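You operate a simulated robot arm through the tools that you are given. There is no shell and no other tool. Be economical: measure what you need, move in short steps, check, and stop when the job is done.

Carry out the task below with a simulated robot arm. There is one attempt and no reset: what you move stays moved.

JOB
Soak the white rag clean in the pink basin.
Fine: tip the small jug's suds in first, jug back where it stood; lay the clean rag in the shallow grey tray.

It is judged by the outcome, as a careful person would: the job done as asked, and still so three seconds after it is handed in. It fails if anything else is knocked over, pushed out of place, dropped, spilled or broken.

ROBOT AND FRAMES
A 7-joint arm with a two-finger parallel gripper, fixed in place. Base frame: the origin is at the foot of the arm, x ahead of it, y to its left, z up; the work surface is at about z = 0. Lengths are in m, angles in degrees, forces in N, time in s.
With the tool pointing down near the work surface it reaches from about 0.24 to 0.62 m from the base axis. Its first joint turns from -66.0 to 66.0 degrees. Payload 2.6 kg.
The tool frame sits at the grasp point between the pads (the TCP): z along the fingers, y along the line on which they close. The tips reach 0.03 m beyond it. Largest opening 0.094 m; finger width 0.028, thickness 0.01; the body of the gripper, 0.05 by 0.096 m, starts 0.055 m behind the TCP.
Orientation is told as [roll, pitch, yaw] about the base's x, y, z axes, in that order, counted from this pose: with the fingers straight down and closing along the base's y, the tool's x points along the base's -x, its y along +y and its z along -z.

CONTROLS
- The arm moves only by the tool move_arm. Its argument "steps" is a list that holds one entry, the list of rows, each a list of 6 numbers: the shift along the tool's x, y, z in units of 250 mm (1.0 is 250 mm), then the turn, a rotation vector about the tool's x, y, z in units of 45 degrees (1.0 is 45 degrees). In form: [[[x, y, z, wx, wy, wz], ...]]. A call has 1 to 8 rows; each row is the pose to reach, as a shift and turn from the pose commanded when the call began, along the tool's axes at that moment. "hand" is the finger opening in m, from 0 to 0.094, set as the call begins (left out, the last holds). A call with a number of a shift or a turn outside -1 to 1 is refused whole. Each row takes 0.2 s and may step no farther than 0.05 m and 8.6 degrees from the row before; otherwise, or with a gripper value out of range, the whole call is refused. A pose out of reach is approached as far as the arm can. The call stops where the force on the tool passes 40 N (or 10 N more than at its start, if that is more) or the arm is blocked; 0.2 s more then pass. Each finger travels about 0.072 m/s and halts on what it meets, pressing with about 30 N; the grip force reading is that of the motor and also rises with nothing between the fingers. The clock runs only during rows and for 0.2 s after the last one: add rows that repeat a pose to give the fingers time. It gives the time, the measured TCP pose, the force on the tool (base axes), the opening and the grip force at its end, in the units of the frame above (readings bear some noise).
- Cameras (640 x 400 px; columns grow to the right, rows downward): "scene" is fixed at [0.014, 0.4183, 0.5627]; the picture's right is [-0.93, -0.36, 0.00], its down [-0.20, 0.53, -0.82] and it looks along [0.30, -0.77, -0.57] (base axes); focal length 214 px, centre (320, 200). "wrist" rides on the gripper at [0.076, 0.014, -0.103] in the tool frame; the picture's right is [-0.18, 0.98, 0.00], its down [-0.75, -0.14, -0.64] and it looks along [-0.63, -0.12, 0.77] (tool axes); focal length 243 px, centre (320, 200). There is no depth. A picture from a camera that has moved, and an enlarged one, comes with that camera's place and axes in the base frame and with its lens.
- capture(camera): a new picture of that camera. No time passes.
- enlarge(camera, box): a new picture of the part [left, top, right, bottom] of that camera's present view, enlarged. No time passes.
- finish_job(): hands the job in; it is judged then, once.

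Go step by step. Nothing tells you positions but the pictures and the camera data: compare them with the known pose of the tool, close in by small moves and look again before you grip or let go. The budget is 120 turns and 68 pictures, counting those below and the enlarged ones. Unless the task says otherwise, let go and move clear before handing in, and close with one line.

The tools are called after "Request:" by a JSON object that holds its "op" and its "data". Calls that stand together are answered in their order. move_arm: Moves the arm, as the interface text tells. Its arguments: {"type":"object","properties":{"steps":{"type":"array"},"hand":{"type":"number"}},"required":["steps"]} The other tools are called the same way: capture (camera) takes a picture; enlarge (camera, box) takes an enlarged picture of a part of a camera's view; finish_job () hands the job in.

At the start:

```text
t: 0.0
ee_pos: [0.2622, -0.1365, 0.4388]
tcp_rot: [0.0, -0.2, 0.0]
contact_force: [-0.2, -0.1, 0.0]
grip_width: 0.0939
gripper_force: 0.0
```

scene: 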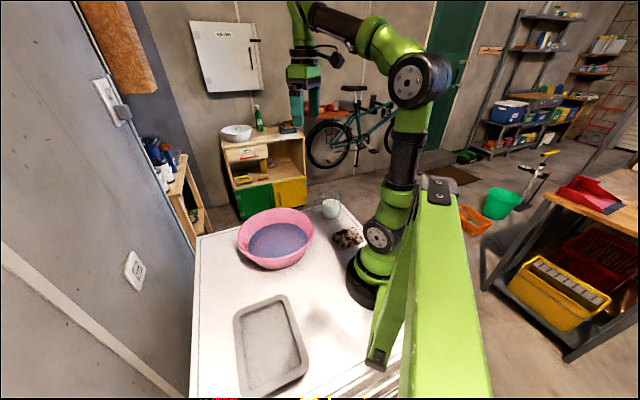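
wrist: 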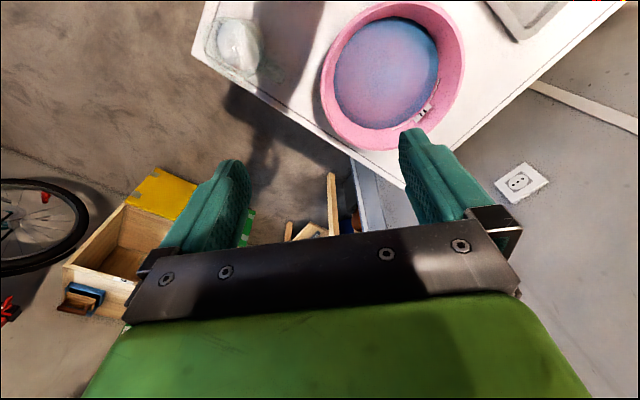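

I see a pink basin with water, a small whitish jug behind it, a stained rag near the arm's foot, and a grey tray. I'll zoom in to locate them.

Request:
{"op": "enlarge", "data": {"camera": "scene", "box": [220, 180, 380, 280]}}

Request:
{"op": "enlarge", "data": {"camera": "scene", "box": [180, 200, 420, 400]}}

Request:
{"op": "enlarge", "data": {"camera": "wrist", "box": [180, 0, 500, 200]}}

```text
4.00 times, centred on (300, 230) of scene
camera zoom: at [0.014, 0.4183, 0.5627], right [-0.93, -0.36, 0.0], down [-0.2, 0.53, -0.82], along [0.3, -0.77, -0.57], focal length 858 px, centre (400, 80)
```

zoom: 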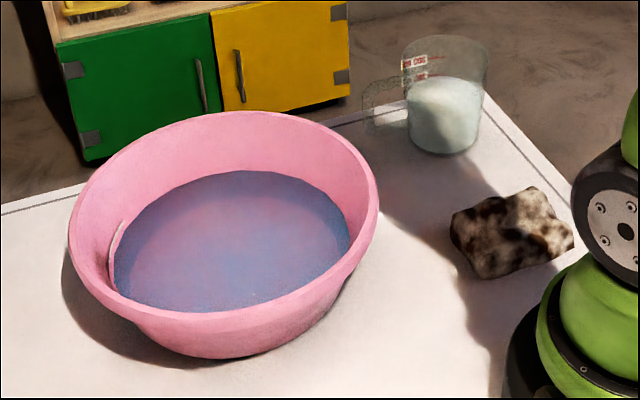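

```text
2.00 times, centred on (300, 300) of scene
camera zoom: at [0.014, 0.4183, 0.5627], right [-0.93, -0.36, 0.0], down [-0.2, 0.53, -0.82], along [0.3, -0.77, -0.57], focal length 429 px, centre (360, 0)
```

zoom: 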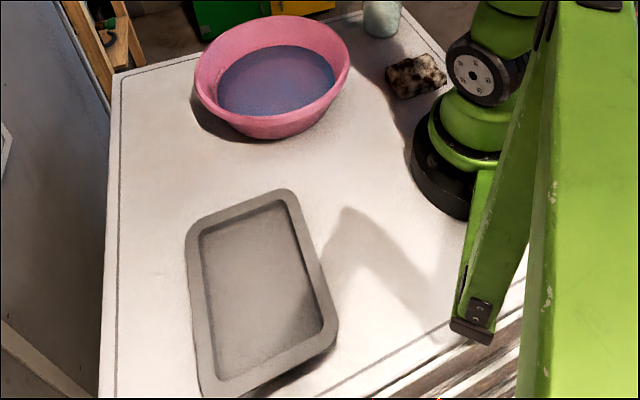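

```text
2.00 times, centred on (340, 100) of wrist
camera zoom: at [0.1863, -0.1223, 0.5395], right [0.18, 0.98, 0.0], down [0.75, -0.14, 0.64], along [0.63, -0.12, -0.77], focal length 485 px, centre (280, 400)
```

zoom: 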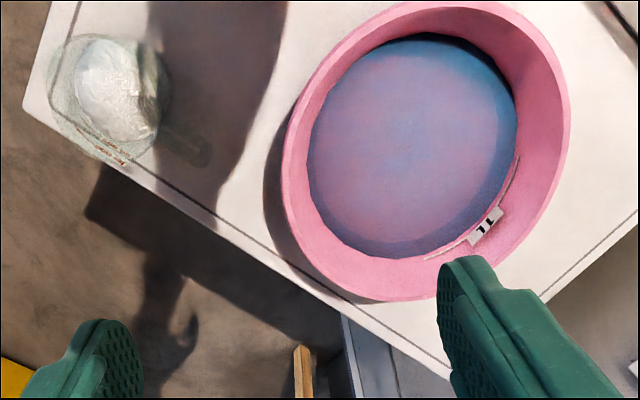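

The jug is at about (0.23, -0.26) with its handle toward +x/+y. The basin centre is about (0.32, -0.01), the rag about (0.12, -0.14) and the tray about (0.20, 0.25). I'll move above the jug for a closer look.

Request:
{"op": "move_arm", "data": {"steps": [[[0.05, -0.1, 0.1, 0, 0, 0], [0.1, -0.2, 0.2, 0, 0, 0], [0.15, -0.3, 0.3, 0, 0, 0], [0.2, -0.4, 0.4, 0, 0, 0], [0.24, -0.48, 0.5, 0, 0, 0]]], "hand": 0.094}}

Request:
{"op": "capture", "data": {"camera": "wrist"}}

Request:
{"op": "capture", "data": {"camera": "scene"}}

```text
t: 1.2
ee_pos: [0.2029, -0.2528, 0.3138]
tcp_rot: [0.0, -0.1, -0.1]
contact_force: [-0.2, -0.2, 0.5]
grip_width: 0.0937
gripper_force: 0.0
```

```text
62 pictures are left
camera wrist: at [0.1262, -0.2403, 0.415], right [0.18, 0.98, 0.0], down [0.75, -0.14, 0.64], along [0.63, -0.12, -0.77], focal length 243 px, centre (320, 200)
```

wrist: 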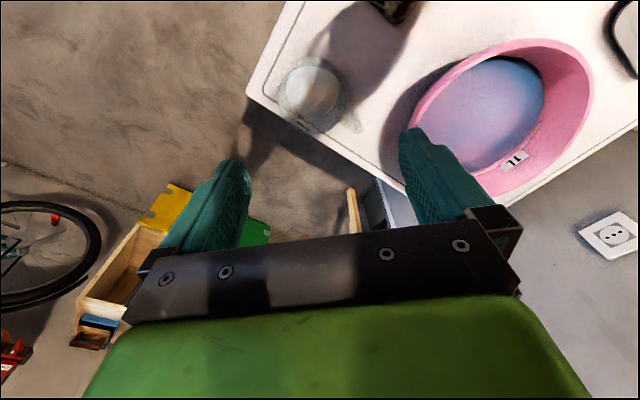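

```text
61 pictures are left
```

scene: 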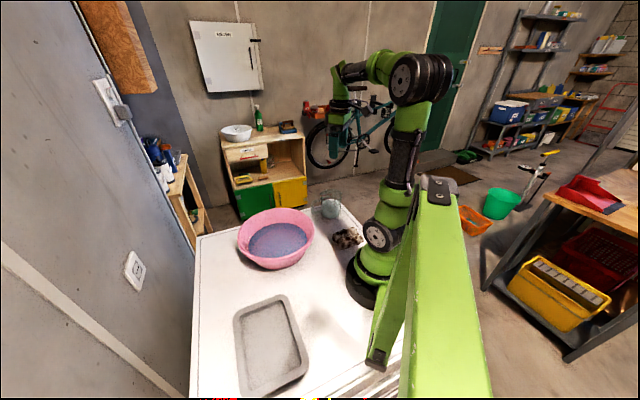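

The jug is ahead of the fingers in the wrist view. I'll zoom in on it and its handle.

Request:
{"op": "enlarge", "data": {"camera": "wrist", "box": [240, 40, 400, 140]}}

Request:
{"op": "enlarge", "data": {"camera": "scene", "box": [290, 170, 386, 230]}}

```text
4.00 times, centred on (320, 90) of wrist
camera zoom: at [0.1262, -0.2403, 0.415], right [0.18, 0.98, 0.0], down [0.75, -0.14, 0.64], along [0.63, -0.12, -0.77], focal length 970 px, centre (320, 640)
```

zoom: 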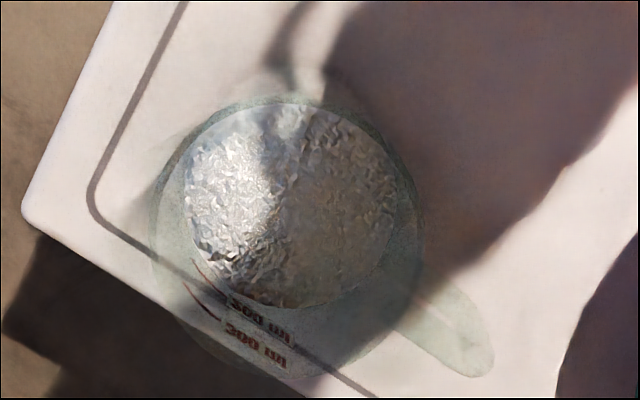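

```text
6.67 times, centred on (338, 200) of scene
camera zoom: at [0.0139, 0.4183, 0.5627], right [-0.93, -0.36, 0.0], down [-0.2, 0.53, -0.82], along [0.3, -0.77, -0.57], focal length 1430 px, centre (200, 200)
```

zoom: 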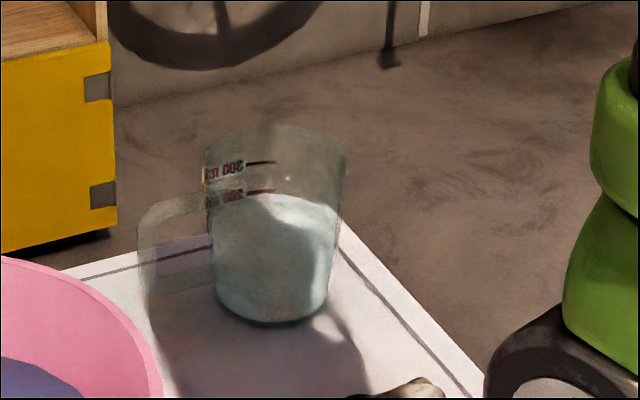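

The jug's axis is about (0.221, -0.270), its height about 0.10, its rim about 0.085 wide, and its handle at azimuth about 47°. I'll turn the tool so the fingers close across the handle direction, and centre over the jug.

Request:
{"op": "move_arm", "data": {"steps": [[[-0.014, -0.014, 0, 0, 0, -0.19], [-0.029, -0.027, 0, 0, 0, -0.38], [-0.043, -0.041, 0, 0, 0, -0.57], [-0.058, -0.055, 0, 0, 0, -0.76], [-0.072, -0.068, 0, 0, 0, -0.95], [-0.072, -0.068, 0.18, 0, 0, -0.95], [-0.072, -0.068, 0.36, 0, 0, -0.95]]]}}

Request:
{"op": "capture", "data": {"camera": "wrist"}}

Request:
{"op": "enlarge", "data": {"camera": "scene", "box": [258, 130, 418, 230]}}

```text
t: 2.8
ee_pos: [0.2217, -0.2724, 0.2216]
tcp_rot: [0.0, 0.0, 42.7]
contact_force: [1.1, -1.1, -0.9]
grip_width: 0.0941
gripper_force: 0.0
```

```text
58 pictures are left
camera wrist: at [0.1554, -0.3143, 0.323], right [-0.53, 0.85, 0.0], down [0.65, 0.41, 0.64], along [0.55, 0.34, -0.77], focal length 243 px, centre (320, 200)
```

wrist: 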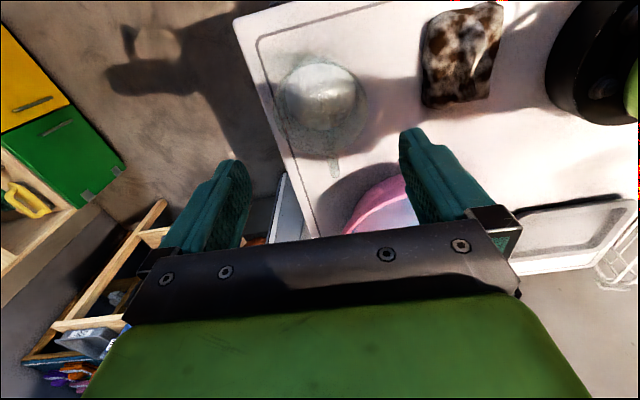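

```text
4.00 times, centred on (338, 180) of scene
camera zoom: at [0.0139, 0.4183, 0.5627], right [-0.93, -0.36, 0.0], down [-0.2, 0.53, -0.82], along [0.3, -0.77, -0.57], focal length 858 px, centre (248, 280)
```

zoom: 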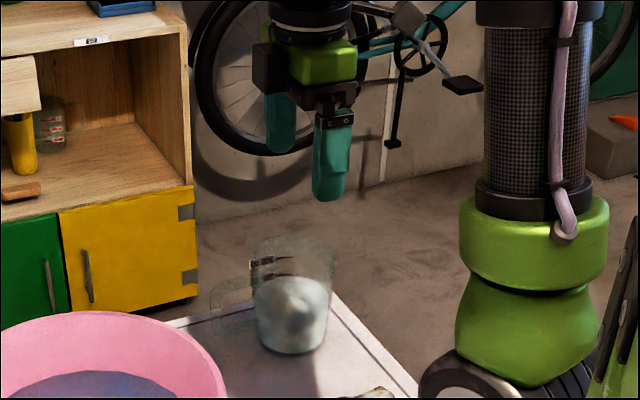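

The handle now lies straight ahead in the wrist view. I'll check the centring closely.

Request:
{"op": "enlarge", "data": {"camera": "wrist", "box": [240, 45, 400, 195]}}

```text
2.67 times, centred on (320, 120) of wrist
camera zoom: at [0.1554, -0.3143, 0.323], right [-0.53, 0.85, 0.0], down [0.65, 0.41, 0.64], along [0.55, 0.34, -0.77], focal length 647 px, centre (320, 413)
```

zoom: 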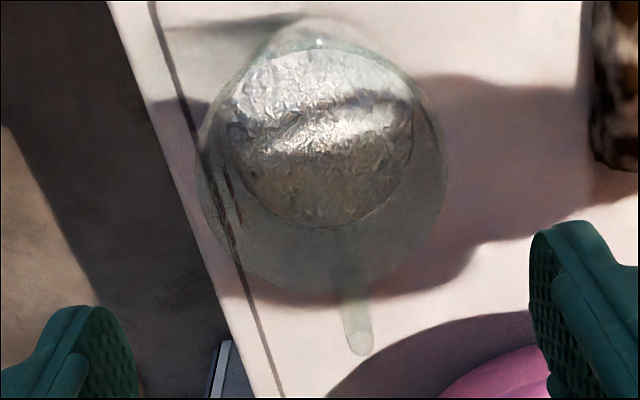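

Centring is good, and the spout sits opposite the handle. I'll descend to just above the rim and recheck.

Request:
{"op": "move_arm", "data": {"steps": [[[0, 0, 0.13, 0, 0, 0], [0, 0, 0.26, 0, 0, 0], [0, 0, 0.34, 0, 0, 0]]]}}

Request:
{"op": "capture", "data": {"camera": "wrist"}}

Request:
{"op": "enlarge", "data": {"camera": "scene", "box": [290, 150, 370, 230]}}

```text
t: 3.6
ee_pos: [0.2222, -0.2733, 0.1374]
tcp_rot: [-0.1, -0.1, 42.7]
contact_force: [-0.1, 0.8, 0.7]
grip_width: 0.0939
gripper_force: 0.2
```

```text
55 pictures are left
camera wrist: at [0.1555, -0.3151, 0.2393], right [-0.53, 0.85, 0.0], down [0.65, 0.41, 0.64], along [0.55, 0.34, -0.77], focal length 243 px, centre (320, 200)
```

wrist: 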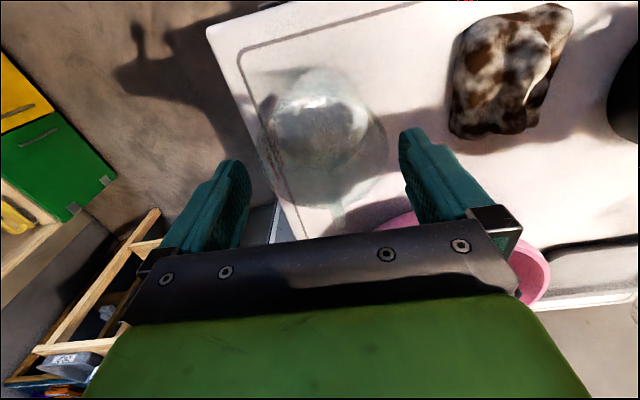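

```text
5.00 times, centred on (330, 190) of scene
camera zoom: at [0.0139, 0.4183, 0.5627], right [-0.93, -0.36, 0.0], down [-0.2, 0.53, -0.82], along [0.3, -0.77, -0.57], focal length 1072 px, centre (270, 250)
```

zoom: 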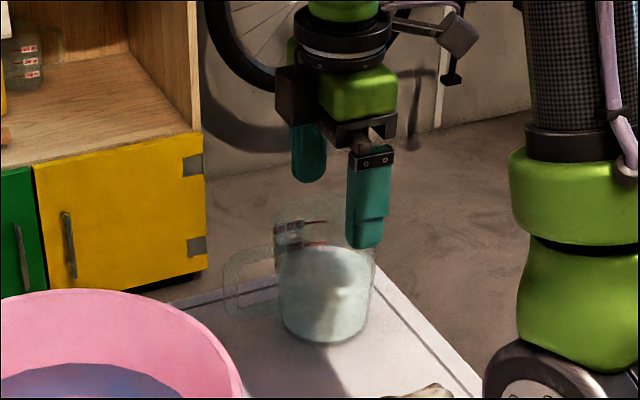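

Fingers straddle the rim symmetrically. I'll descend around the jug.

Request:
{"op": "move_arm", "data": {"steps": [[[0, 0, 0.06, 0, 0, 0], [0, 0, 0.12, 0, 0, 0], [0, 0, 0.18, 0, 0, 0], [0, 0, 0.24, 0, 0, 0], [0, 0, 0.28, 0, 0, 0]]]}}

Request:
{"op": "enlarge", "data": {"camera": "scene", "box": [290, 150, 370, 230]}}

Request:
{"op": "capture", "data": {"camera": "wrist"}}

```text
t: 4.8
ee_pos: [0.221, -0.2729, 0.0686]
tcp_rot: [-0.1, -0.1, 42.7]
contact_force: [0.3, -0.3, 0.0]
grip_width: 0.0938
gripper_force: 0.1
```

```text
5.00 times, centred on (330, 190) of scene
camera zoom: at [0.014, 0.4183, 0.5627], right [-0.93, -0.36, 0.0], down [-0.2, 0.53, -0.82], along [0.3, -0.77, -0.57], focal length 1072 px, centre (270, 250)
```

zoom: 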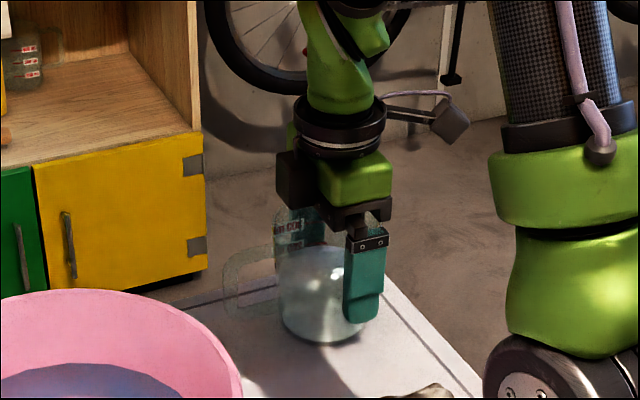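

```text
52 pictures are left
camera wrist: at [0.1545, -0.3138, 0.1695], right [-0.53, 0.85, 0.0], down [0.65, 0.41, 0.64], along [0.55, 0.34, -0.77], focal length 243 px, centre (320, 200)
```

wrist: 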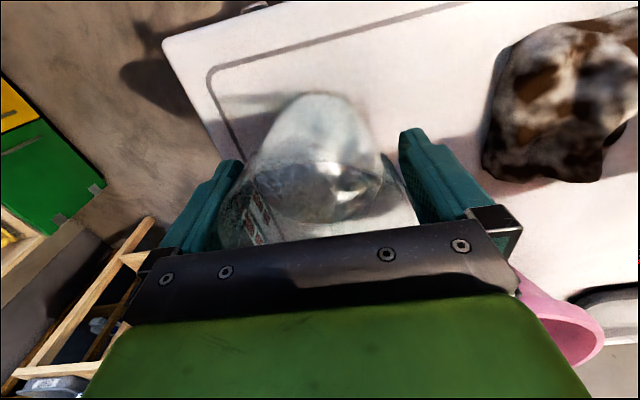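

The fingers are around the jug without contact. I'll close the grip.

Request:
{"op": "move_arm", "data": {"steps": [[[0, 0, 0, 0, 0, 0], [0, 0, 0, 0, 0, 0], [0, 0, 0, 0, 0, 0]]], "hand": 0.06}}

```text
t: 5.6
ee_pos: [0.2197, -0.2712, 0.0678]
tcp_rot: [0.0, -0.1, 42.8]
contact_force: [1.0, -0.3, 0.3]
grip_width: 0.0879
gripper_force: 30.0
```

Gripped at 0.088 m. I'll lift gently, keeping it level.

Request:
{"op": "move_arm", "data": {"steps": [[[0, 0, -0.04, 0, 0, 0], [0, 0, -0.1, 0, 0, 0], [0, 0, -0.2, 0, 0, 0], [0, 0, -0.3, 0, 0, 0], [0, 0, -0.4, 0, 0, 0], [0, 0, -0.5, 0, 0, 0], [0, 0, -0.6, 0, 0, 0], [0, 0, -0.7, 0, 0, 0]]]}}

Request:
{"op": "enlarge", "data": {"camera": "scene", "box": [258, 110, 418, 230]}}

```text
t: 7.4
ee_pos: [0.2193, -0.2731, 0.2445]
tcp_rot: [0.0, -0.1, 42.7]
contact_force: [0.2, -0.4, -2.4]
grip_width: 0.0878
gripper_force: 30.0
```

```text
3.33 times, centred on (338, 170) of scene
camera zoom: at [0.014, 0.4183, 0.5627], right [-0.93, -0.36, 0.0], down [-0.2, 0.53, -0.82], along [0.3, -0.77, -0.57], focal length 715 px, centre (260, 300)
```

zoom: 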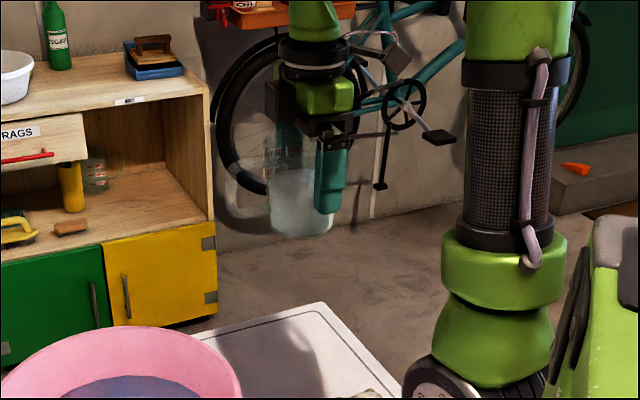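

The jug hangs level with the suds inside. I'll carry it toward the basin while turning so the spout will point along -y.

Request:
{"op": "move_arm", "data": {"steps": [[[-0.05, 0.03, -0.01, 0, 0, -0.05], [-0.14, 0.08, -0.02, 0, 0, -0.14], [-0.24, 0.138, -0.03, 0, 0, -0.23], [-0.35, 0.2, -0.04, 0, 0, -0.33], [-0.46, 0.264, -0.05, 0, 0, -0.44], [-0.57, 0.327, -0.06, 0, 0, -0.54], [-0.64, 0.366, -0.06, 0, 0, -0.6], [-0.66, 0.378, -0.06, 0, 0, -0.63]]]}}

```text
t: 9.2
ee_pos: [0.2783, -0.0912, 0.2585]
tcp_rot: [0.0, 0.0, 71.1]
contact_force: [-0.1, 0.2, -2.7]
grip_width: 0.0873
gripper_force: 30.0
```

The jug is halfway there. I'll continue to the pouring spot over the basin.

Request:
{"op": "move_arm", "data": {"steps": [[[-0.05, 0.002, 0, 0, 0, -0.05], [-0.14, 0.005, 0, 0, 0, -0.12], [-0.25, 0.009, 0, 0, 0, -0.21], [-0.36, 0.013, 0, 0, 0, -0.3], [-0.46, 0.016, 0, 0, 0, -0.38], [-0.506, 0.018, 0, 0, 0, -0.42], [-0.506, 0.018, 0, 0, 0, -0.42]]]}}

Request:
{"op": "capture", "data": {"camera": "scene"}}

Request:
{"op": "capture", "data": {"camera": "wrist"}}

```text
t: 10.8
ee_pos: [0.314, 0.0285, 0.2575]
tcp_rot: [0.0, -0.1, 90.0]
contact_force: [0.0, 0.9, -2.9]
grip_width: 0.0875
gripper_force: 30.4
```

```text
50 pictures are left
```

scene: 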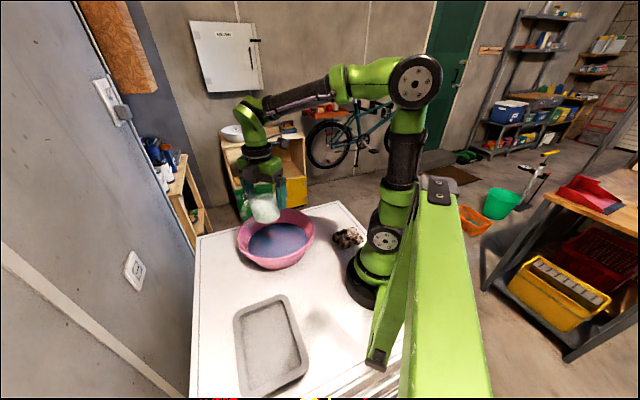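

```text
49 pictures are left
camera wrist: at [0.3, -0.048, 0.3589], right [-0.98, 0.18, 0.0], down [0.14, 0.75, 0.64], along [0.12, 0.63, -0.77], focal length 243 px, centre (320, 200)
```

wrist: 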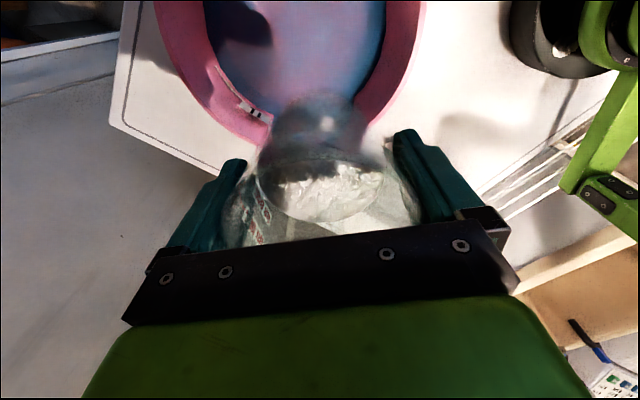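

The basin centre is about (0.326, -0.018) with radius about 0.12, and the jug is well above it. I'll start tilting with the spout toward -y.

Request:
{"op": "move_arm", "data": {"steps": [[[0, 0, 0, 0, -0.13, 0], [0, 0, 0, 0, -0.26, 0], [0, 0, 0, 0, -0.39, 0], [0, 0, 0, 0, -0.52, 0], [0, 0, 0, 0, -0.65, 0], [0, 0, 0, 0, -0.78, 0], [0, 0, 0, 0, -0.78, 0]]]}}

Request:
{"op": "enlarge", "data": {"camera": "scene", "box": [200, 120, 360, 280]}}

```text
t: 12.4
ee_pos: [0.3156, 0.0295, 0.2586]
tcp_rot: [-0.1, -35.2, 90.0]
contact_force: [-0.3, -0.9, -2.6]
grip_width: 0.0874
gripper_force: 30.5
```

```text
2.50 times, centred on (280, 200) of scene
camera zoom: at [0.014, 0.4183, 0.5627], right [-0.93, -0.36, 0.0], down [-0.2, 0.53, -0.82], along [0.3, -0.77, -0.57], focal length 536 px, centre (420, 200)
```

zoom: 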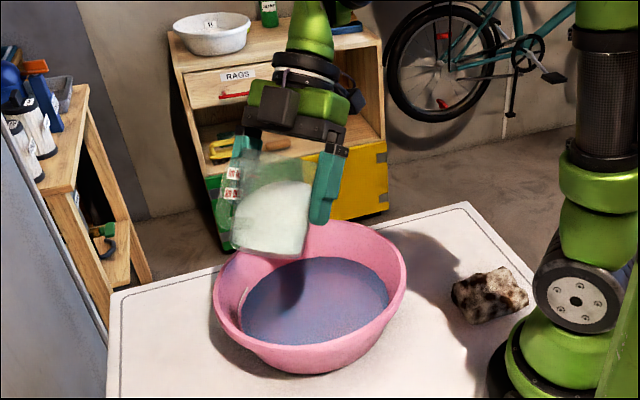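

Tilt works and the suds remain inside. I'll continue tilting slowly so it pours.

Request:
{"op": "move_arm", "data": {"steps": [[[0, 0, 0, 0, -0.1, 0], [0, 0, 0, 0, -0.2, 0], [0, 0, 0, 0, -0.3, 0], [0, 0, 0, 0, -0.4, 0], [0, 0, 0, 0, -0.5, 0], [0, 0, 0, 0, -0.6, 0], [0, 0, 0, 0, -0.7, 0], [0, 0, 0, 0, -0.8, 0]]]}}

Request:
{"op": "enlarge", "data": {"camera": "scene", "box": [200, 120, 360, 280]}}

Request:
{"op": "capture", "data": {"camera": "wrist"}}

```text
t: 14.2
ee_pos: [0.3153, 0.0299, 0.259]
tcp_rot: [-0.3, -71.2, 90.2]
contact_force: [0.4, -0.5, -0.6]
grip_width: 0.0872
gripper_force: 30.0
```

```text
2.50 times, centred on (280, 200) of scene
camera zoom: at [0.014, 0.4183, 0.5627], right [-0.93, -0.36, 0.0], down [-0.2, 0.53, -0.82], along [0.3, -0.77, -0.57], focal length 536 px, centre (420, 200)
```

zoom: 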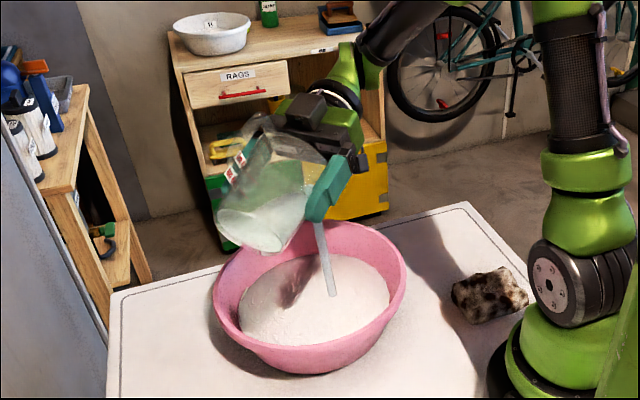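

```text
46 pictures are left
camera wrist: at [0.3005, -0.0929, 0.2189], right [-0.98, 0.06, 0.17], down [0.14, -0.37, 0.92], along [0.12, 0.93, 0.35], focal length 243 px, centre (320, 200)
```

wrist: 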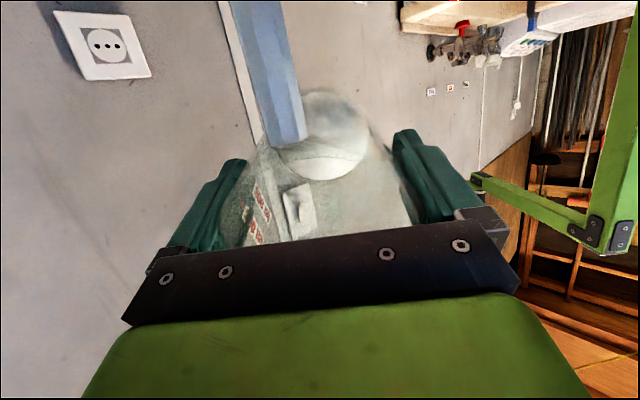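

Suds are pouring into the basin and the water is frothing. I'll tilt further to empty the jug.

Request:
{"op": "move_arm", "data": {"steps": [[[0, 0, 0, 0, -0.1, 0], [0, 0, 0, 0, -0.2, 0], [0, 0, 0, 0, -0.3, 0], [0, 0, 0, 0, -0.4, 0], [0, 0, 0, 0, -0.5, 0], [0, 0, 0, 0, -0.6, 0], [0, 0, 0, 0, -0.7, 0], [0, 0, 0, 0, -0.7, 0]]]}}

Request:
{"op": "enlarge", "data": {"camera": "scene", "box": [200, 120, 360, 280]}}

```text
t: 16.0
ee_pos: [0.3451, 0.0404, 0.2591]
tcp_rot: [-180.0, -77.5, -90.0]
contact_force: [-0.8, -0.1, -0.3]
grip_width: 0.0869
gripper_force: 30.0
out of reach, approached as far as the arm can: row 4, 5, 6, 7, 8
```

```text
2.50 times, centred on (280, 200) of scene
camera zoom: at [0.014, 0.4183, 0.5627], right [-0.93, -0.36, 0.0], down [-0.2, 0.53, -0.82], along [0.3, -0.77, -0.57], focal length 536 px, centre (420, 200)
```

zoom: 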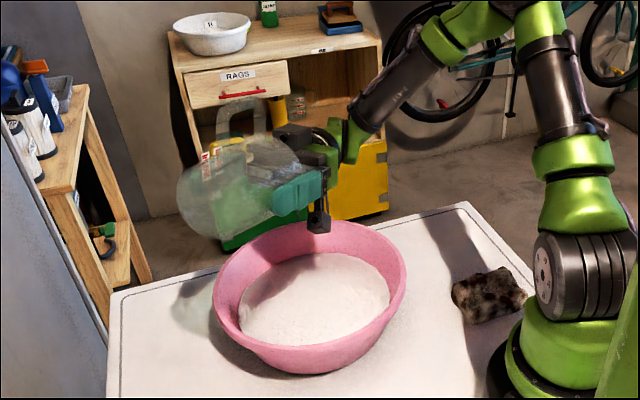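

The jug seems empty at about 102° tilt. I'll zoom in to confirm nothing is left.

Request:
{"op": "enlarge", "data": {"camera": "scene", "box": [235, 145, 315, 195]}}

Request:
{"op": "capture", "data": {"camera": "wrist"}}

```text
8.00 times, centred on (275, 170) of scene
camera zoom: at [0.014, 0.4183, 0.5627], right [-0.93, -0.36, 0.0], down [-0.2, 0.53, -0.82], along [0.3, -0.77, -0.57], focal length 1716 px, centre (680, 440)
```

zoom: 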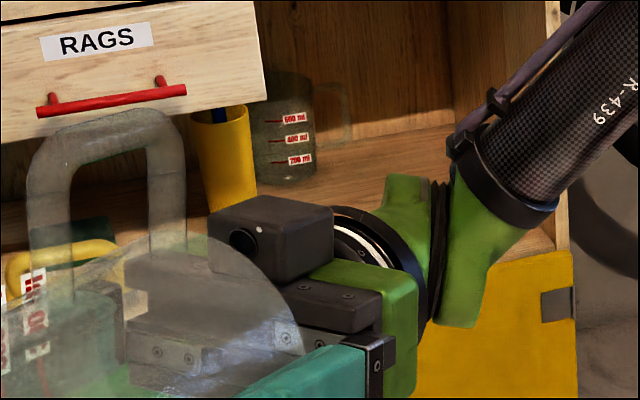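

```text
43 pictures are left
camera wrist: at [0.331, -0.0436, 0.1606], right [-0.98, -0.04, 0.18], down [0.14, -0.79, 0.6], along [0.12, 0.61, 0.78], focal length 243 px, centre (320, 200)
```

wrist: 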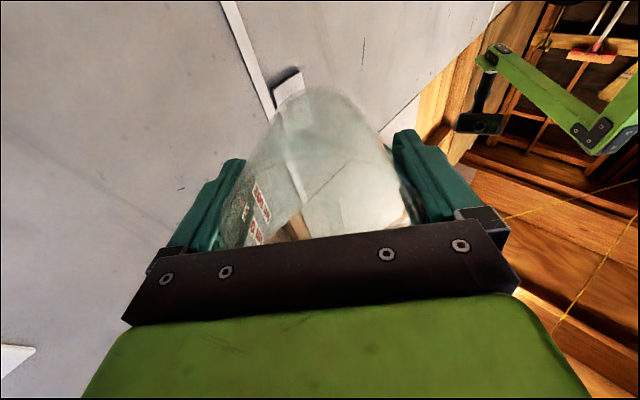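

Empty. I'll tilt back upright.

Request:
{"op": "move_arm", "data": {"steps": [[[0, 0, 0, 0, 0.1, 0], [0, 0, 0, 0, 0.2, 0], [0, 0, 0, 0, 0.3, 0], [0, 0, 0, 0, 0.42, 0], [0, 0, 0, 0, 0.56, 0], [0, 0, 0, 0, 0.7, 0], [0, 0, 0, 0, 0.84, 0], [0, 0, 0, 0, 0.98, 0]]]}}

```text
t: 17.8
ee_pos: [0.3439, 0.0422, 0.259]
tcp_rot: [-0.2, -58.4, 90.2]
contact_force: [1.6, -0.7, -0.8]
grip_width: 0.0872
gripper_force: 30.1
```

Request:
{"op": "move_arm", "data": {"steps": [[[0, 0, 0, 0, 0.14, 0], [0, 0, 0, 0, 0.28, 0], [0, 0, 0, 0, 0.42, 0], [0, 0, 0, 0, 0.56, 0], [0, 0, 0, 0, 0.7, 0], [0, 0, 0, 0, 0.84, 0], [0, 0, 0, 0, 0.98, 0]]]}}

Request:
{"op": "move_arm", "data": {"steps": [[[0, 0, 0, 0, 0.14, 0], [0, 0, 0, 0, 0.28, 0], [0, 0, 0, 0, 0.318, 0]]]}}

```text
t: 19.4
ee_pos: [0.3448, 0.0421, 0.258]
tcp_rot: [-0.1, -14.4, 89.9]
contact_force: [0.8, -0.2, -0.5]
grip_width: 0.087
gripper_force: 30.0
```

```text
t: 20.2
ee_pos: [0.345, 0.0417, 0.2586]
tcp_rot: [-0.1, 0.1, 90.0]
contact_force: [-0.4, -0.4, -0.6]
grip_width: 0.0869
gripper_force: 30.0
```

Upright and empty. I'll carry the jug back to where it stood.

Request:
{"op": "move_arm", "data": {"steps": [[[0.06, 0.024, 0, 0, 0, 0.05], [0.17, 0.068, 0, 0, 0, 0.14], [0.29, 0.116, 0, 0, 0, 0.24], [0.41, 0.164, 0, 0, 0, 0.34], [0.53, 0.212, 0, 0, 0, 0.44], [0.65, 0.26, 0, 0, 0, 0.54], [0.75, 0.3, 0, 0, 0, 0.63]]]}}

```text
t: 21.8
ee_pos: [0.2691, -0.1461, 0.2573]
tcp_rot: [0.0, -0.1, 61.6]
contact_force: [0.0, -0.1, -0.3]
grip_width: 0.0869
gripper_force: 29.4
```

Request:
{"op": "move_arm", "data": {"steps": [[[0.12, -0.015, 0, 0, 0, 0.09], [0.25, -0.031, 0, 0, 0, 0.19], [0.38, -0.047, 0, 0, 0, 0.29], [0.48, -0.06, 0, 0, 0, 0.37], [0.536, -0.067, 0, 0, 0, 0.419], [0.536, -0.067, 0.15, 0, 0, 0.419], [0.536, -0.067, 0.3, 0, 0, 0.419], [0.536, -0.067, 0.43, 0, 0, 0.419]]]}}

Request:
{"op": "enlarge", "data": {"camera": "scene", "box": [290, 150, 370, 230]}}

```text
t: 23.6
ee_pos: [0.2214, -0.2753, 0.1501]
tcp_rot: [0.0, -0.1, 42.7]
contact_force: [0.3, 0.0, -0.4]
grip_width: 0.0868
gripper_force: 30.0
```

```text
5.00 times, centred on (330, 190) of scene
camera zoom: at [0.0139, 0.4183, 0.5627], right [-0.93, -0.36, 0.0], down [-0.2, 0.53, -0.82], along [0.3, -0.77, -0.57], focal length 1072 px, centre (270, 250)
```

zoom: 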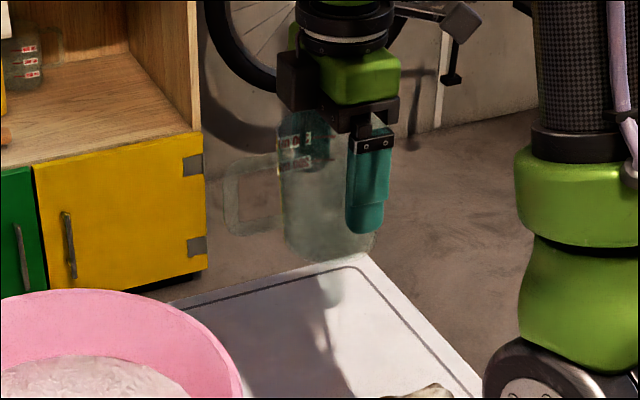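

Aligned above its spot, with a small correction needed. I'll lower it until it touches down.

Request:
{"op": "move_arm", "data": {"steps": [[[-0.005, 0.012, 0.08, 0, 0, 0], [-0.005, 0.012, 0.16, 0, 0, 0], [-0.005, 0.012, 0.24, 0, 0, 0], [-0.005, 0.012, 0.3, 0, 0, 0], [-0.005, 0.012, 0.318, 0, 0, 0], [-0.005, 0.012, 0.326, 0, 0, 0]]]}}

Request:
{"op": "enlarge", "data": {"camera": "scene", "box": [290, 150, 370, 230]}}

```text
t: 25.0
ee_pos: [0.22, -0.269, 0.0689]
tcp_rot: [-0.1, -0.2, 42.7]
contact_force: [-2.2, 2.4, 9.7]
grip_width: 0.0869
gripper_force: 30.2
```

```text
5.00 times, centred on (330, 190) of scene
camera zoom: at [0.0139, 0.4183, 0.5627], right [-0.93, -0.36, 0.0], down [-0.2, 0.53, -0.82], along [0.3, -0.77, -0.57], focal length 1072 px, centre (270, 250)
```

zoom: 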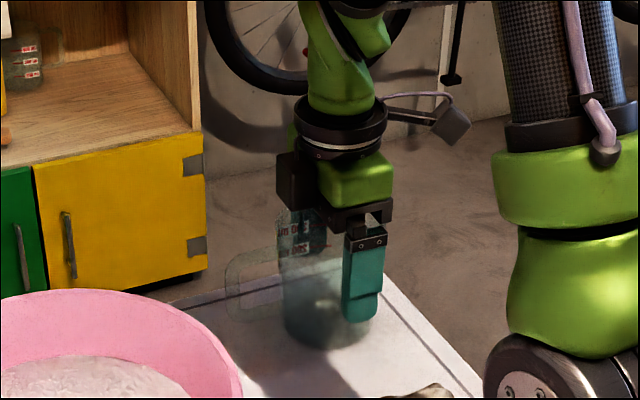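

It is on the table. I'll ease the pressure and release.

Request:
{"op": "move_arm", "data": {"steps": [[[0, 0, -0.003, 0, 0, 0], [0, 0, -0.003, 0, 0, 0]]]}}

Request:
{"op": "move_arm", "data": {"steps": [[[0, 0, 0, 0, 0, 0], [0, 0, 0, 0, 0, 0], [0, 0, 0, 0, 0, 0]]], "hand": 0.094}}

Request:
{"op": "capture", "data": {"camera": "wrist"}}

```text
t: 25.6
ee_pos: [0.2201, -0.2703, 0.0694]
tcp_rot: [0.0, 0.0, 42.7]
contact_force: [1.6, 0.6, 0.0]
grip_width: 0.0868
gripper_force: 30.0
```

```text
t: 26.4
ee_pos: [0.2187, -0.2684, 0.0678]
tcp_rot: [0.1, -0.2, 42.8]
contact_force: [0.6, -0.5, -0.7]
grip_width: 0.0939
gripper_force: 0.0
```

```text
40 pictures are left
camera wrist: at [0.1529, -0.311, 0.1708], right [-0.53, 0.85, 0.0], down [0.65, 0.41, 0.64], along [0.54, 0.34, -0.77], focal length 243 px, centre (320, 200)
```

wrist: 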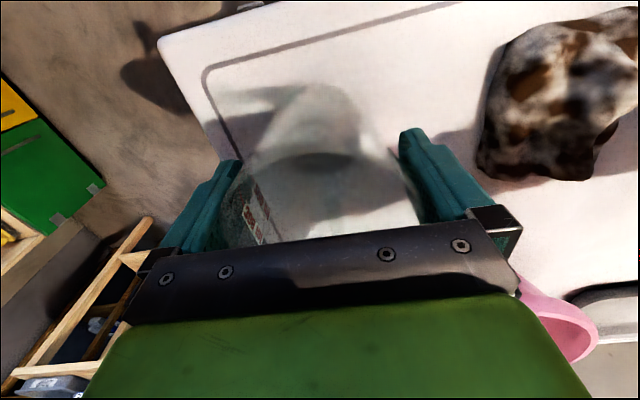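

Released and standing. I'll rise straight up clear of the jug and look at both the jug and the rag.

Request:
{"op": "move_arm", "data": {"steps": [[[0, 0, -0.06, 0, 0, 0], [0, 0, -0.14, 0, 0, 0], [0, 0, -0.26, 0, 0, 0], [0, 0, -0.4, 0, 0, 0], [0, 0, -0.55, 0, 0, 0], [0, 0, -0.7, 0, 0, 0]]]}}

Request:
{"op": "capture", "data": {"camera": "wrist"}}

Request:
{"op": "enlarge", "data": {"camera": "scene", "box": [220, 170, 380, 280]}}

```text
t: 27.8
ee_pos: [0.2184, -0.2673, 0.2454]
tcp_rot: [0.1, -0.1, 42.7]
contact_force: [0.6, -0.2, 0.9]
grip_width: 0.0939
gripper_force: 0.1
```

```text
39 pictures are left
camera wrist: at [0.1531, -0.3102, 0.3467], right [-0.53, 0.85, 0.0], down [0.65, 0.41, 0.64], along [0.54, 0.34, -0.77], focal length 243 px, centre (320, 200)
```

wrist: 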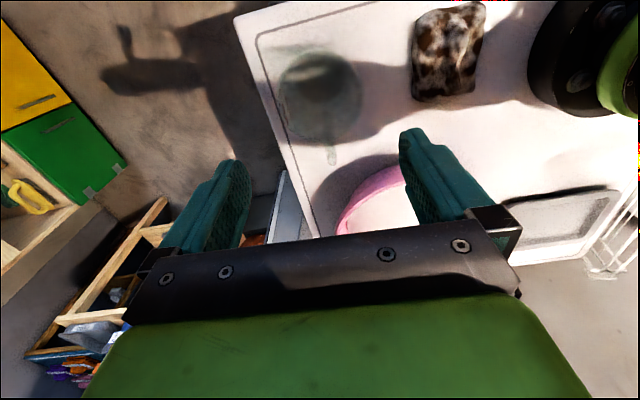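

```text
3.64 times, centred on (300, 225) of scene
camera zoom: at [0.014, 0.4183, 0.5627], right [-0.93, -0.36, 0.0], down [-0.2, 0.53, -0.82], along [0.3, -0.77, -0.57], focal length 780 px, centre (393, 109)
```

zoom: 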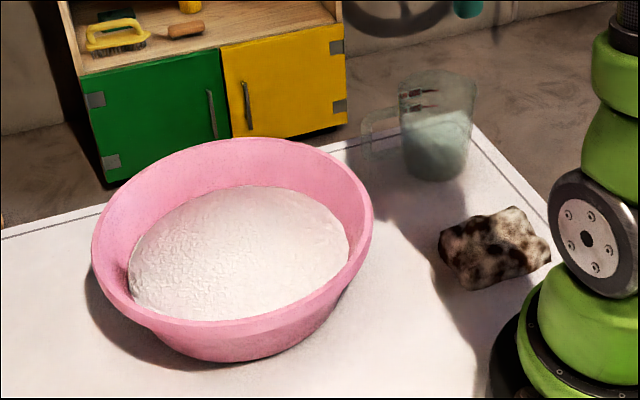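

The jug is back, and the basin is covered in suds. The rag is centred near (0.12, -0.15), inside the arm's usual inner reach, with a far corner near (0.178, -0.149). I'll move near that corner for a closer look.

Request:
{"op": "move_arm", "data": {"steps": [[[-0.03, 0.08, 0, 0, 0, 0.16], [-0.06, 0.16, 0, 0, 0, 0.32], [-0.09, 0.24, 0.03, 0, 0, 0.48], [-0.13, 0.32, 0.06, 0, 0, 0.64], [-0.16, 0.4, 0.1, 0, 0, 0.8], [-0.19, 0.478, 0.14, 0, 0, 0.95]]], "hand": 0.06}}

Request:
{"op": "capture", "data": {"camera": "wrist"}}

Request:
{"op": "enlarge", "data": {"camera": "scene", "box": [300, 190, 400, 260]}}

```text
t: 29.2
ee_pos: [0.1712, -0.1473, 0.2098]
tcp_rot: [0.1, 0.0, -0.2]
contact_force: [-0.1, 0.2, -0.4]
grip_width: 0.0598
gripper_force: 0.1
```

```text
37 pictures are left
camera wrist: at [0.095, -0.1345, 0.3115], right [0.19, 0.98, 0.0], down [0.75, -0.14, 0.64], along [0.63, -0.12, -0.77], focal length 243 px, centre (320, 200)
```

wrist: 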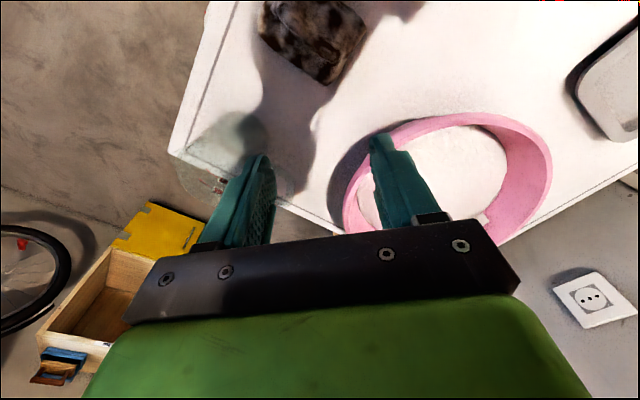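

```text
5.71 times, centred on (350, 225) of scene
camera zoom: at [0.014, 0.4183, 0.5627], right [-0.93, -0.36, 0.0], down [-0.2, 0.53, -0.82], along [0.3, -0.77, -0.57], focal length 1226 px, centre (149, 57)
```

zoom: 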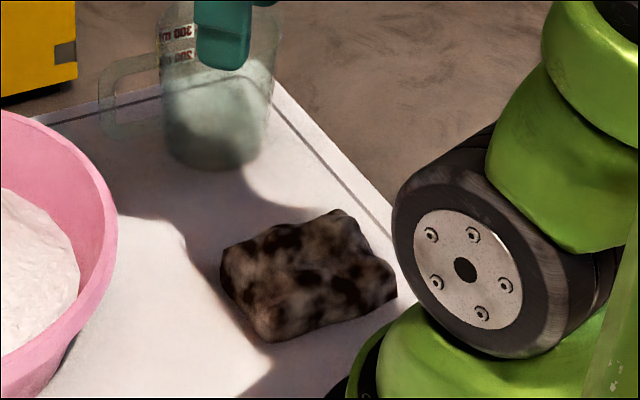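

The arm reached this radius at height. I'll zoom in on the rag to fix its outline.

Request:
{"op": "enlarge", "data": {"camera": "wrist", "box": [230, 0, 390, 100]}}

```text
4.00 times, centred on (310, 50) of wrist
camera zoom: at [0.095, -0.1345, 0.3115], right [0.19, 0.98, 0.0], down [0.75, -0.14, 0.64], along [0.63, -0.12, -0.77], focal length 970 px, centre (360, 800)
```

zoom: 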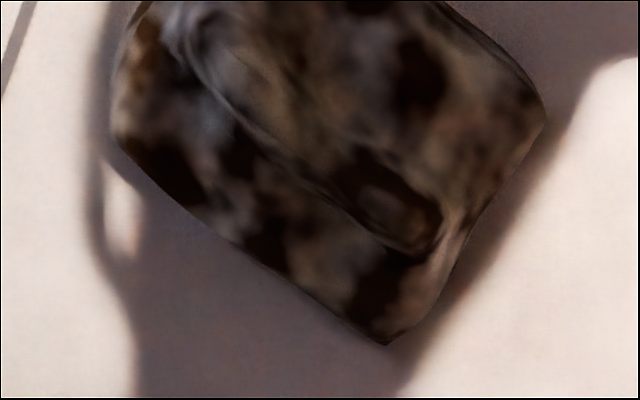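

The rag is about 0.07 × 0.09 with its long side tangential, centred near (0.12, -0.15). Gripping across its short (radial) width is best, so I'll test whether the arm can get above it at a safe height.

Request:
{"op": "move_arm", "data": {"steps": [[[0.03, 0, 0.03, 0, 0, -0.17], [0.06, -0.005, 0.08, 0, 0, -0.34], [0.09, -0.01, 0.13, 0, 0, -0.51], [0.12, -0.015, 0.18, 0, 0, -0.68], [0.16, -0.02, 0.23, 0, 0, -0.85], [0.196, -0.02, 0.28, 0, 0, -1.0]]], "hand": 0.094}}

Request:
{"op": "capture", "data": {"camera": "wrist"}}

Request:
{"op": "enlarge", "data": {"camera": "scene", "box": [280, 120, 440, 270]}}

```text
t: 30.6
ee_pos: [0.1227, -0.1531, 0.1397]
tcp_rot: [0.0, -0.1, 45.2]
contact_force: [0.6, 0.0, -0.6]
grip_width: 0.0941
gripper_force: 0.0
```

```text
34 pictures are left
camera wrist: at [0.0594, -0.1992, 0.2408], right [-0.57, 0.82, 0.0], down [0.63, 0.43, 0.64], along [0.53, 0.37, -0.77], focal length 243 px, centre (320, 200)
```

wrist: 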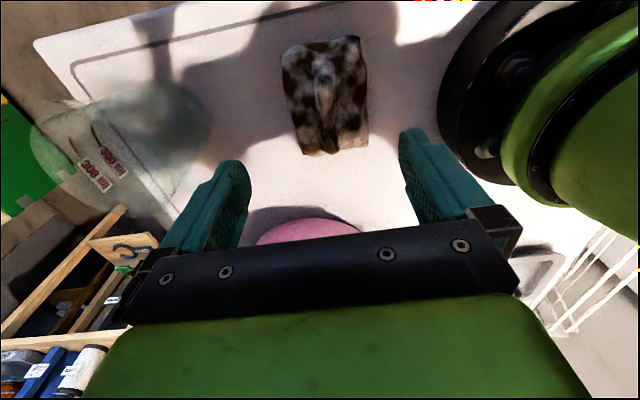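

```text
2.67 times, centred on (360, 195) of scene
camera zoom: at [0.014, 0.4183, 0.5627], right [-0.93, -0.36, 0.0], down [-0.2, 0.53, -0.82], along [0.3, -0.77, -0.57], focal length 572 px, centre (213, 213)
```

zoom: 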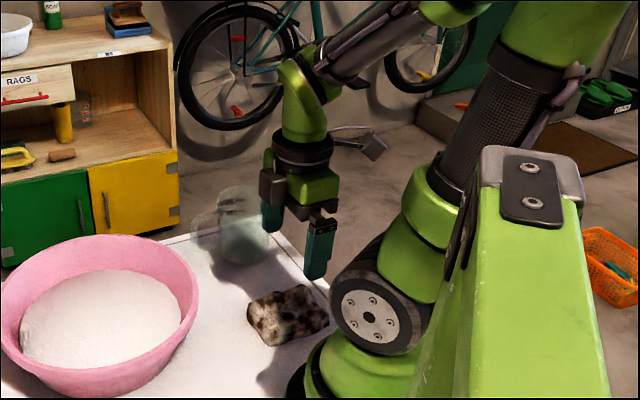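

The arm reaches above the rag well, and the fingers straddle its short width. I'll go down part-way and check clearance to the base.

Request:
{"op": "move_arm", "data": {"steps": [[[0.016, 0.01, 0.08, 0, 0, 0], [0.016, 0.01, 0.16, 0, 0, 0], [0.016, 0.01, 0.24, 0, 0, 0]]]}}

Request:
{"op": "capture", "data": {"camera": "wrist"}}

Request:
{"op": "enlarge", "data": {"camera": "scene", "box": [300, 150, 400, 260]}}

```text
t: 31.4
ee_pos: [0.1332, -0.1731, 0.0855]
tcp_rot: [0.1, 0.0, 45.0]
contact_force: [-0.1, -0.2, 0.2]
grip_width: 0.0939
gripper_force: 0.0
out of reach, approached as far as the arm can: row 1, 2, 3
```

```text
32 pictures are left
camera wrist: at [0.0702, -0.2189, 0.1865], right [-0.57, 0.82, 0.0], down [0.63, 0.43, 0.64], along [0.53, 0.37, -0.77], focal length 243 px, centre (320, 200)
```

wrist: 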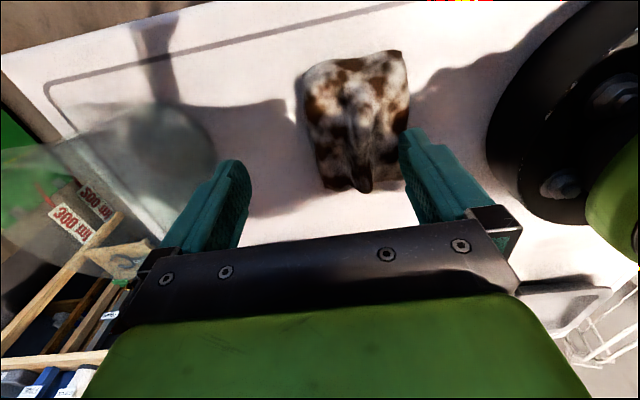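

```text
3.64 times, centred on (350, 205) of scene
camera zoom: at [0.0139, 0.4183, 0.5627], right [-0.93, -0.36, 0.0], down [-0.2, 0.53, -0.82], along [0.3, -0.77, -0.57], focal length 780 px, centre (211, 182)
```

zoom: 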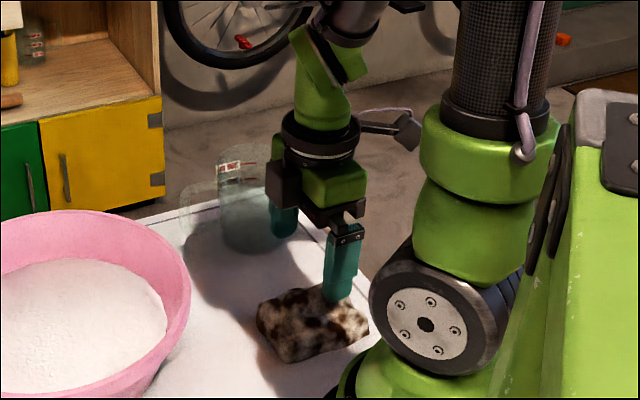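

At low height the vertical tool can't get nearer than about r = 0.22. I'll test whether tilting the fingers slightly inward toward the base extends the reach.

Request:
{"op": "move_arm", "data": {"steps": [[[0, 0, -0.02, -0.11, 0, 0], [0, 0, -0.02, -0.22, 0, 0], [0, 0, -0.02, -0.33, 0, 0], [-0.008, 0.034, -0.02, -0.33, 0, 0], [-0.017, 0.068, -0.02, -0.33, 0, 0]]]}}

Request:
{"op": "enlarge", "data": {"camera": "scene", "box": [300, 150, 400, 260]}}

```text
t: 32.6
ee_pos: [0.1239, -0.1582, 0.0922]
tcp_rot: [14.9, -0.1, 45.0]
contact_force: [1.0, -1.0, 0.0]
grip_width: 0.0939
gripper_force: 0.1
```

```text
3.64 times, centred on (350, 205) of scene
camera zoom: at [0.014, 0.4183, 0.5627], right [-0.93, -0.36, 0.0], down [-0.2, 0.53, -0.82], along [0.3, -0.77, -0.57], focal length 780 px, centre (211, 182)
```

zoom: 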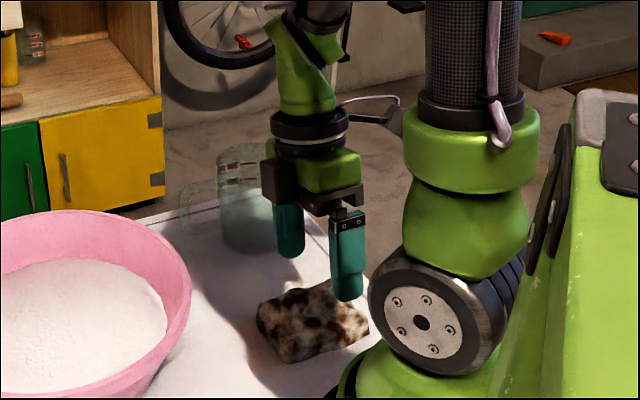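

The tilt works and extends the reach. I'll look at the rag's thickness from here.

Request:
{"op": "enlarge", "data": {"camera": "wrist", "box": [220, 20, 480, 220]}}

Request:
{"op": "enlarge", "data": {"camera": "scene", "box": [325, 210, 375, 255]}}

```text
2.00 times, centred on (350, 120) of wrist
camera zoom: at [0.0788, -0.2216, 0.193], right [-0.54, 0.8, 0.25], down [0.75, 0.32, 0.59], along [0.39, 0.51, -0.77], focal length 485 px, centre (260, 360)
```

zoom: 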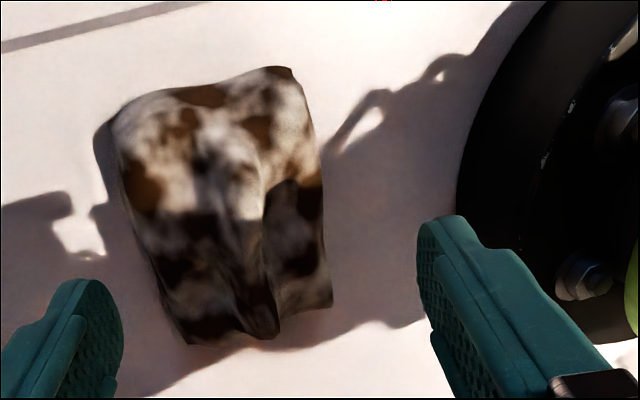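

```text
8.89 times, centred on (350, 232) of scene
camera zoom: at [0.014, 0.4183, 0.5627], right [-0.93, -0.36, 0.0], down [-0.2, 0.53, -0.82], along [0.3, -0.77, -0.57], focal length 1906 px, centre (53, -89)
```

zoom: 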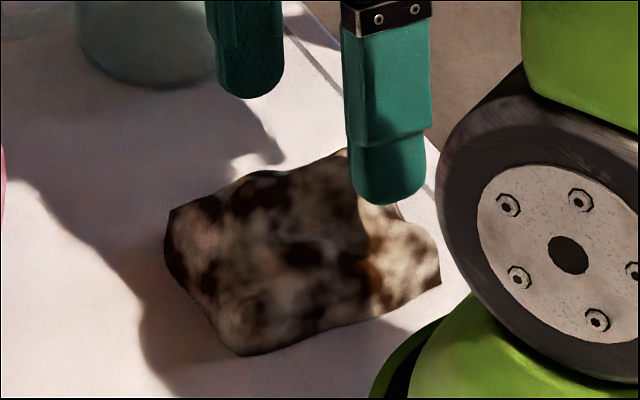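

The rag looks soft with a ridge across its middle. I'll lower with the tilt so the fingers straddle the ridge, at 0.07 opening.

Request:
{"op": "move_arm", "data": {"steps": [[[0, -0.003, 0.04, 0, 0, 0], [0, -0.006, 0.08, 0, 0, 0], [0, -0.009, 0.11, 0, 0, 0], [0, -0.012, 0.14, 0, 0, 0], [0, -0.014, 0.165, 0, 0, 0], [0, -0.016, 0.185, 0, 0, 0]]], "hand": 0.075}}

Request:
{"op": "enlarge", "data": {"camera": "wrist", "box": [220, 40, 480, 240]}}

Request:
{"op": "enlarge", "data": {"camera": "scene", "box": [310, 180, 390, 255]}}

```text
t: 33.9
ee_pos: [0.1239, -0.1555, 0.054]
tcp_rot: [14.1, -0.1, 45.0]
contact_force: [1.8, -2.2, 19.2]
grip_width: 0.0728
gripper_force: 0.1
stopped in row 6: the force on the tool passed its limit (the readings are from after the stop); the commanded pose is now the measured one
```

```text
2.00 times, centred on (350, 140) of wrist
camera zoom: at [0.0762, -0.2189, 0.1551], right [-0.54, 0.8, 0.24], down [0.74, 0.32, 0.59], along [0.4, 0.5, -0.77], focal length 485 px, centre (260, 320)
```

zoom: 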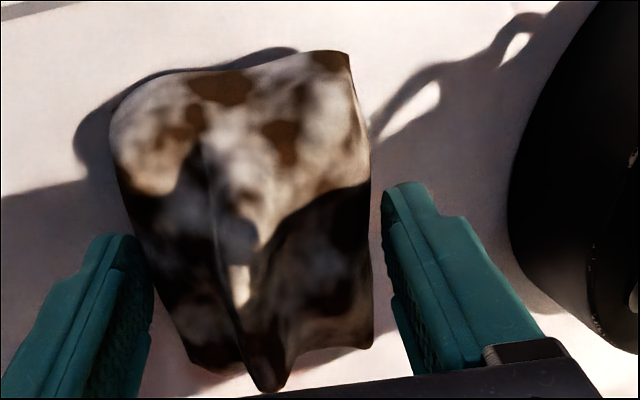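

```text
5.33 times, centred on (350, 218) of scene
camera zoom: at [0.0139, 0.4183, 0.5627], right [-0.93, -0.36, 0.0], down [-0.2, 0.53, -0.82], along [0.3, -0.77, -0.57], focal length 1144 px, centre (160, 107)
```

zoom: 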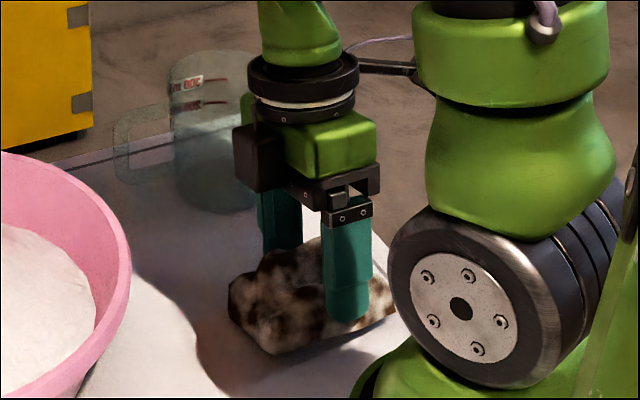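

The fingers straddle the rag, with the outer tip pressing lightly on its edge. I'll close here.

Request:
{"op": "move_arm", "data": {"steps": [[[0, 0, 0, 0, 0, 0], [0, 0, 0, 0, 0, 0], [0, 0, 0, 0, 0, 0], [0, 0, 0, 0, 0, 0], [0, 0, 0, 0, 0, 0]]], "hand": 0.01}}

Request:
{"op": "enlarge", "data": {"camera": "wrist", "box": [220, 40, 480, 240]}}

```text
t: 35.0
ee_pos: [0.1227, -0.1565, 0.0535]
tcp_rot: [14.2, -0.1, 45.0]
contact_force: [4.9, -5.0, 27.4]
grip_width: 0.0672
gripper_force: 30.2
```

```text
2.00 times, centred on (350, 140) of wrist
camera zoom: at [0.0758, -0.2186, 0.1548], right [-0.54, 0.8, 0.24], down [0.74, 0.32, 0.59], along [0.4, 0.5, -0.77], focal length 485 px, centre (260, 320)
```

zoom: 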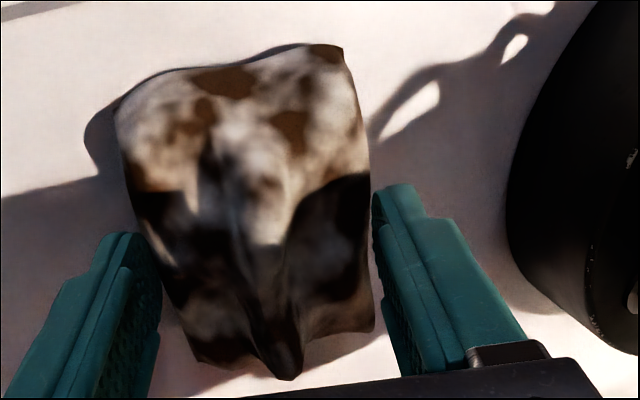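

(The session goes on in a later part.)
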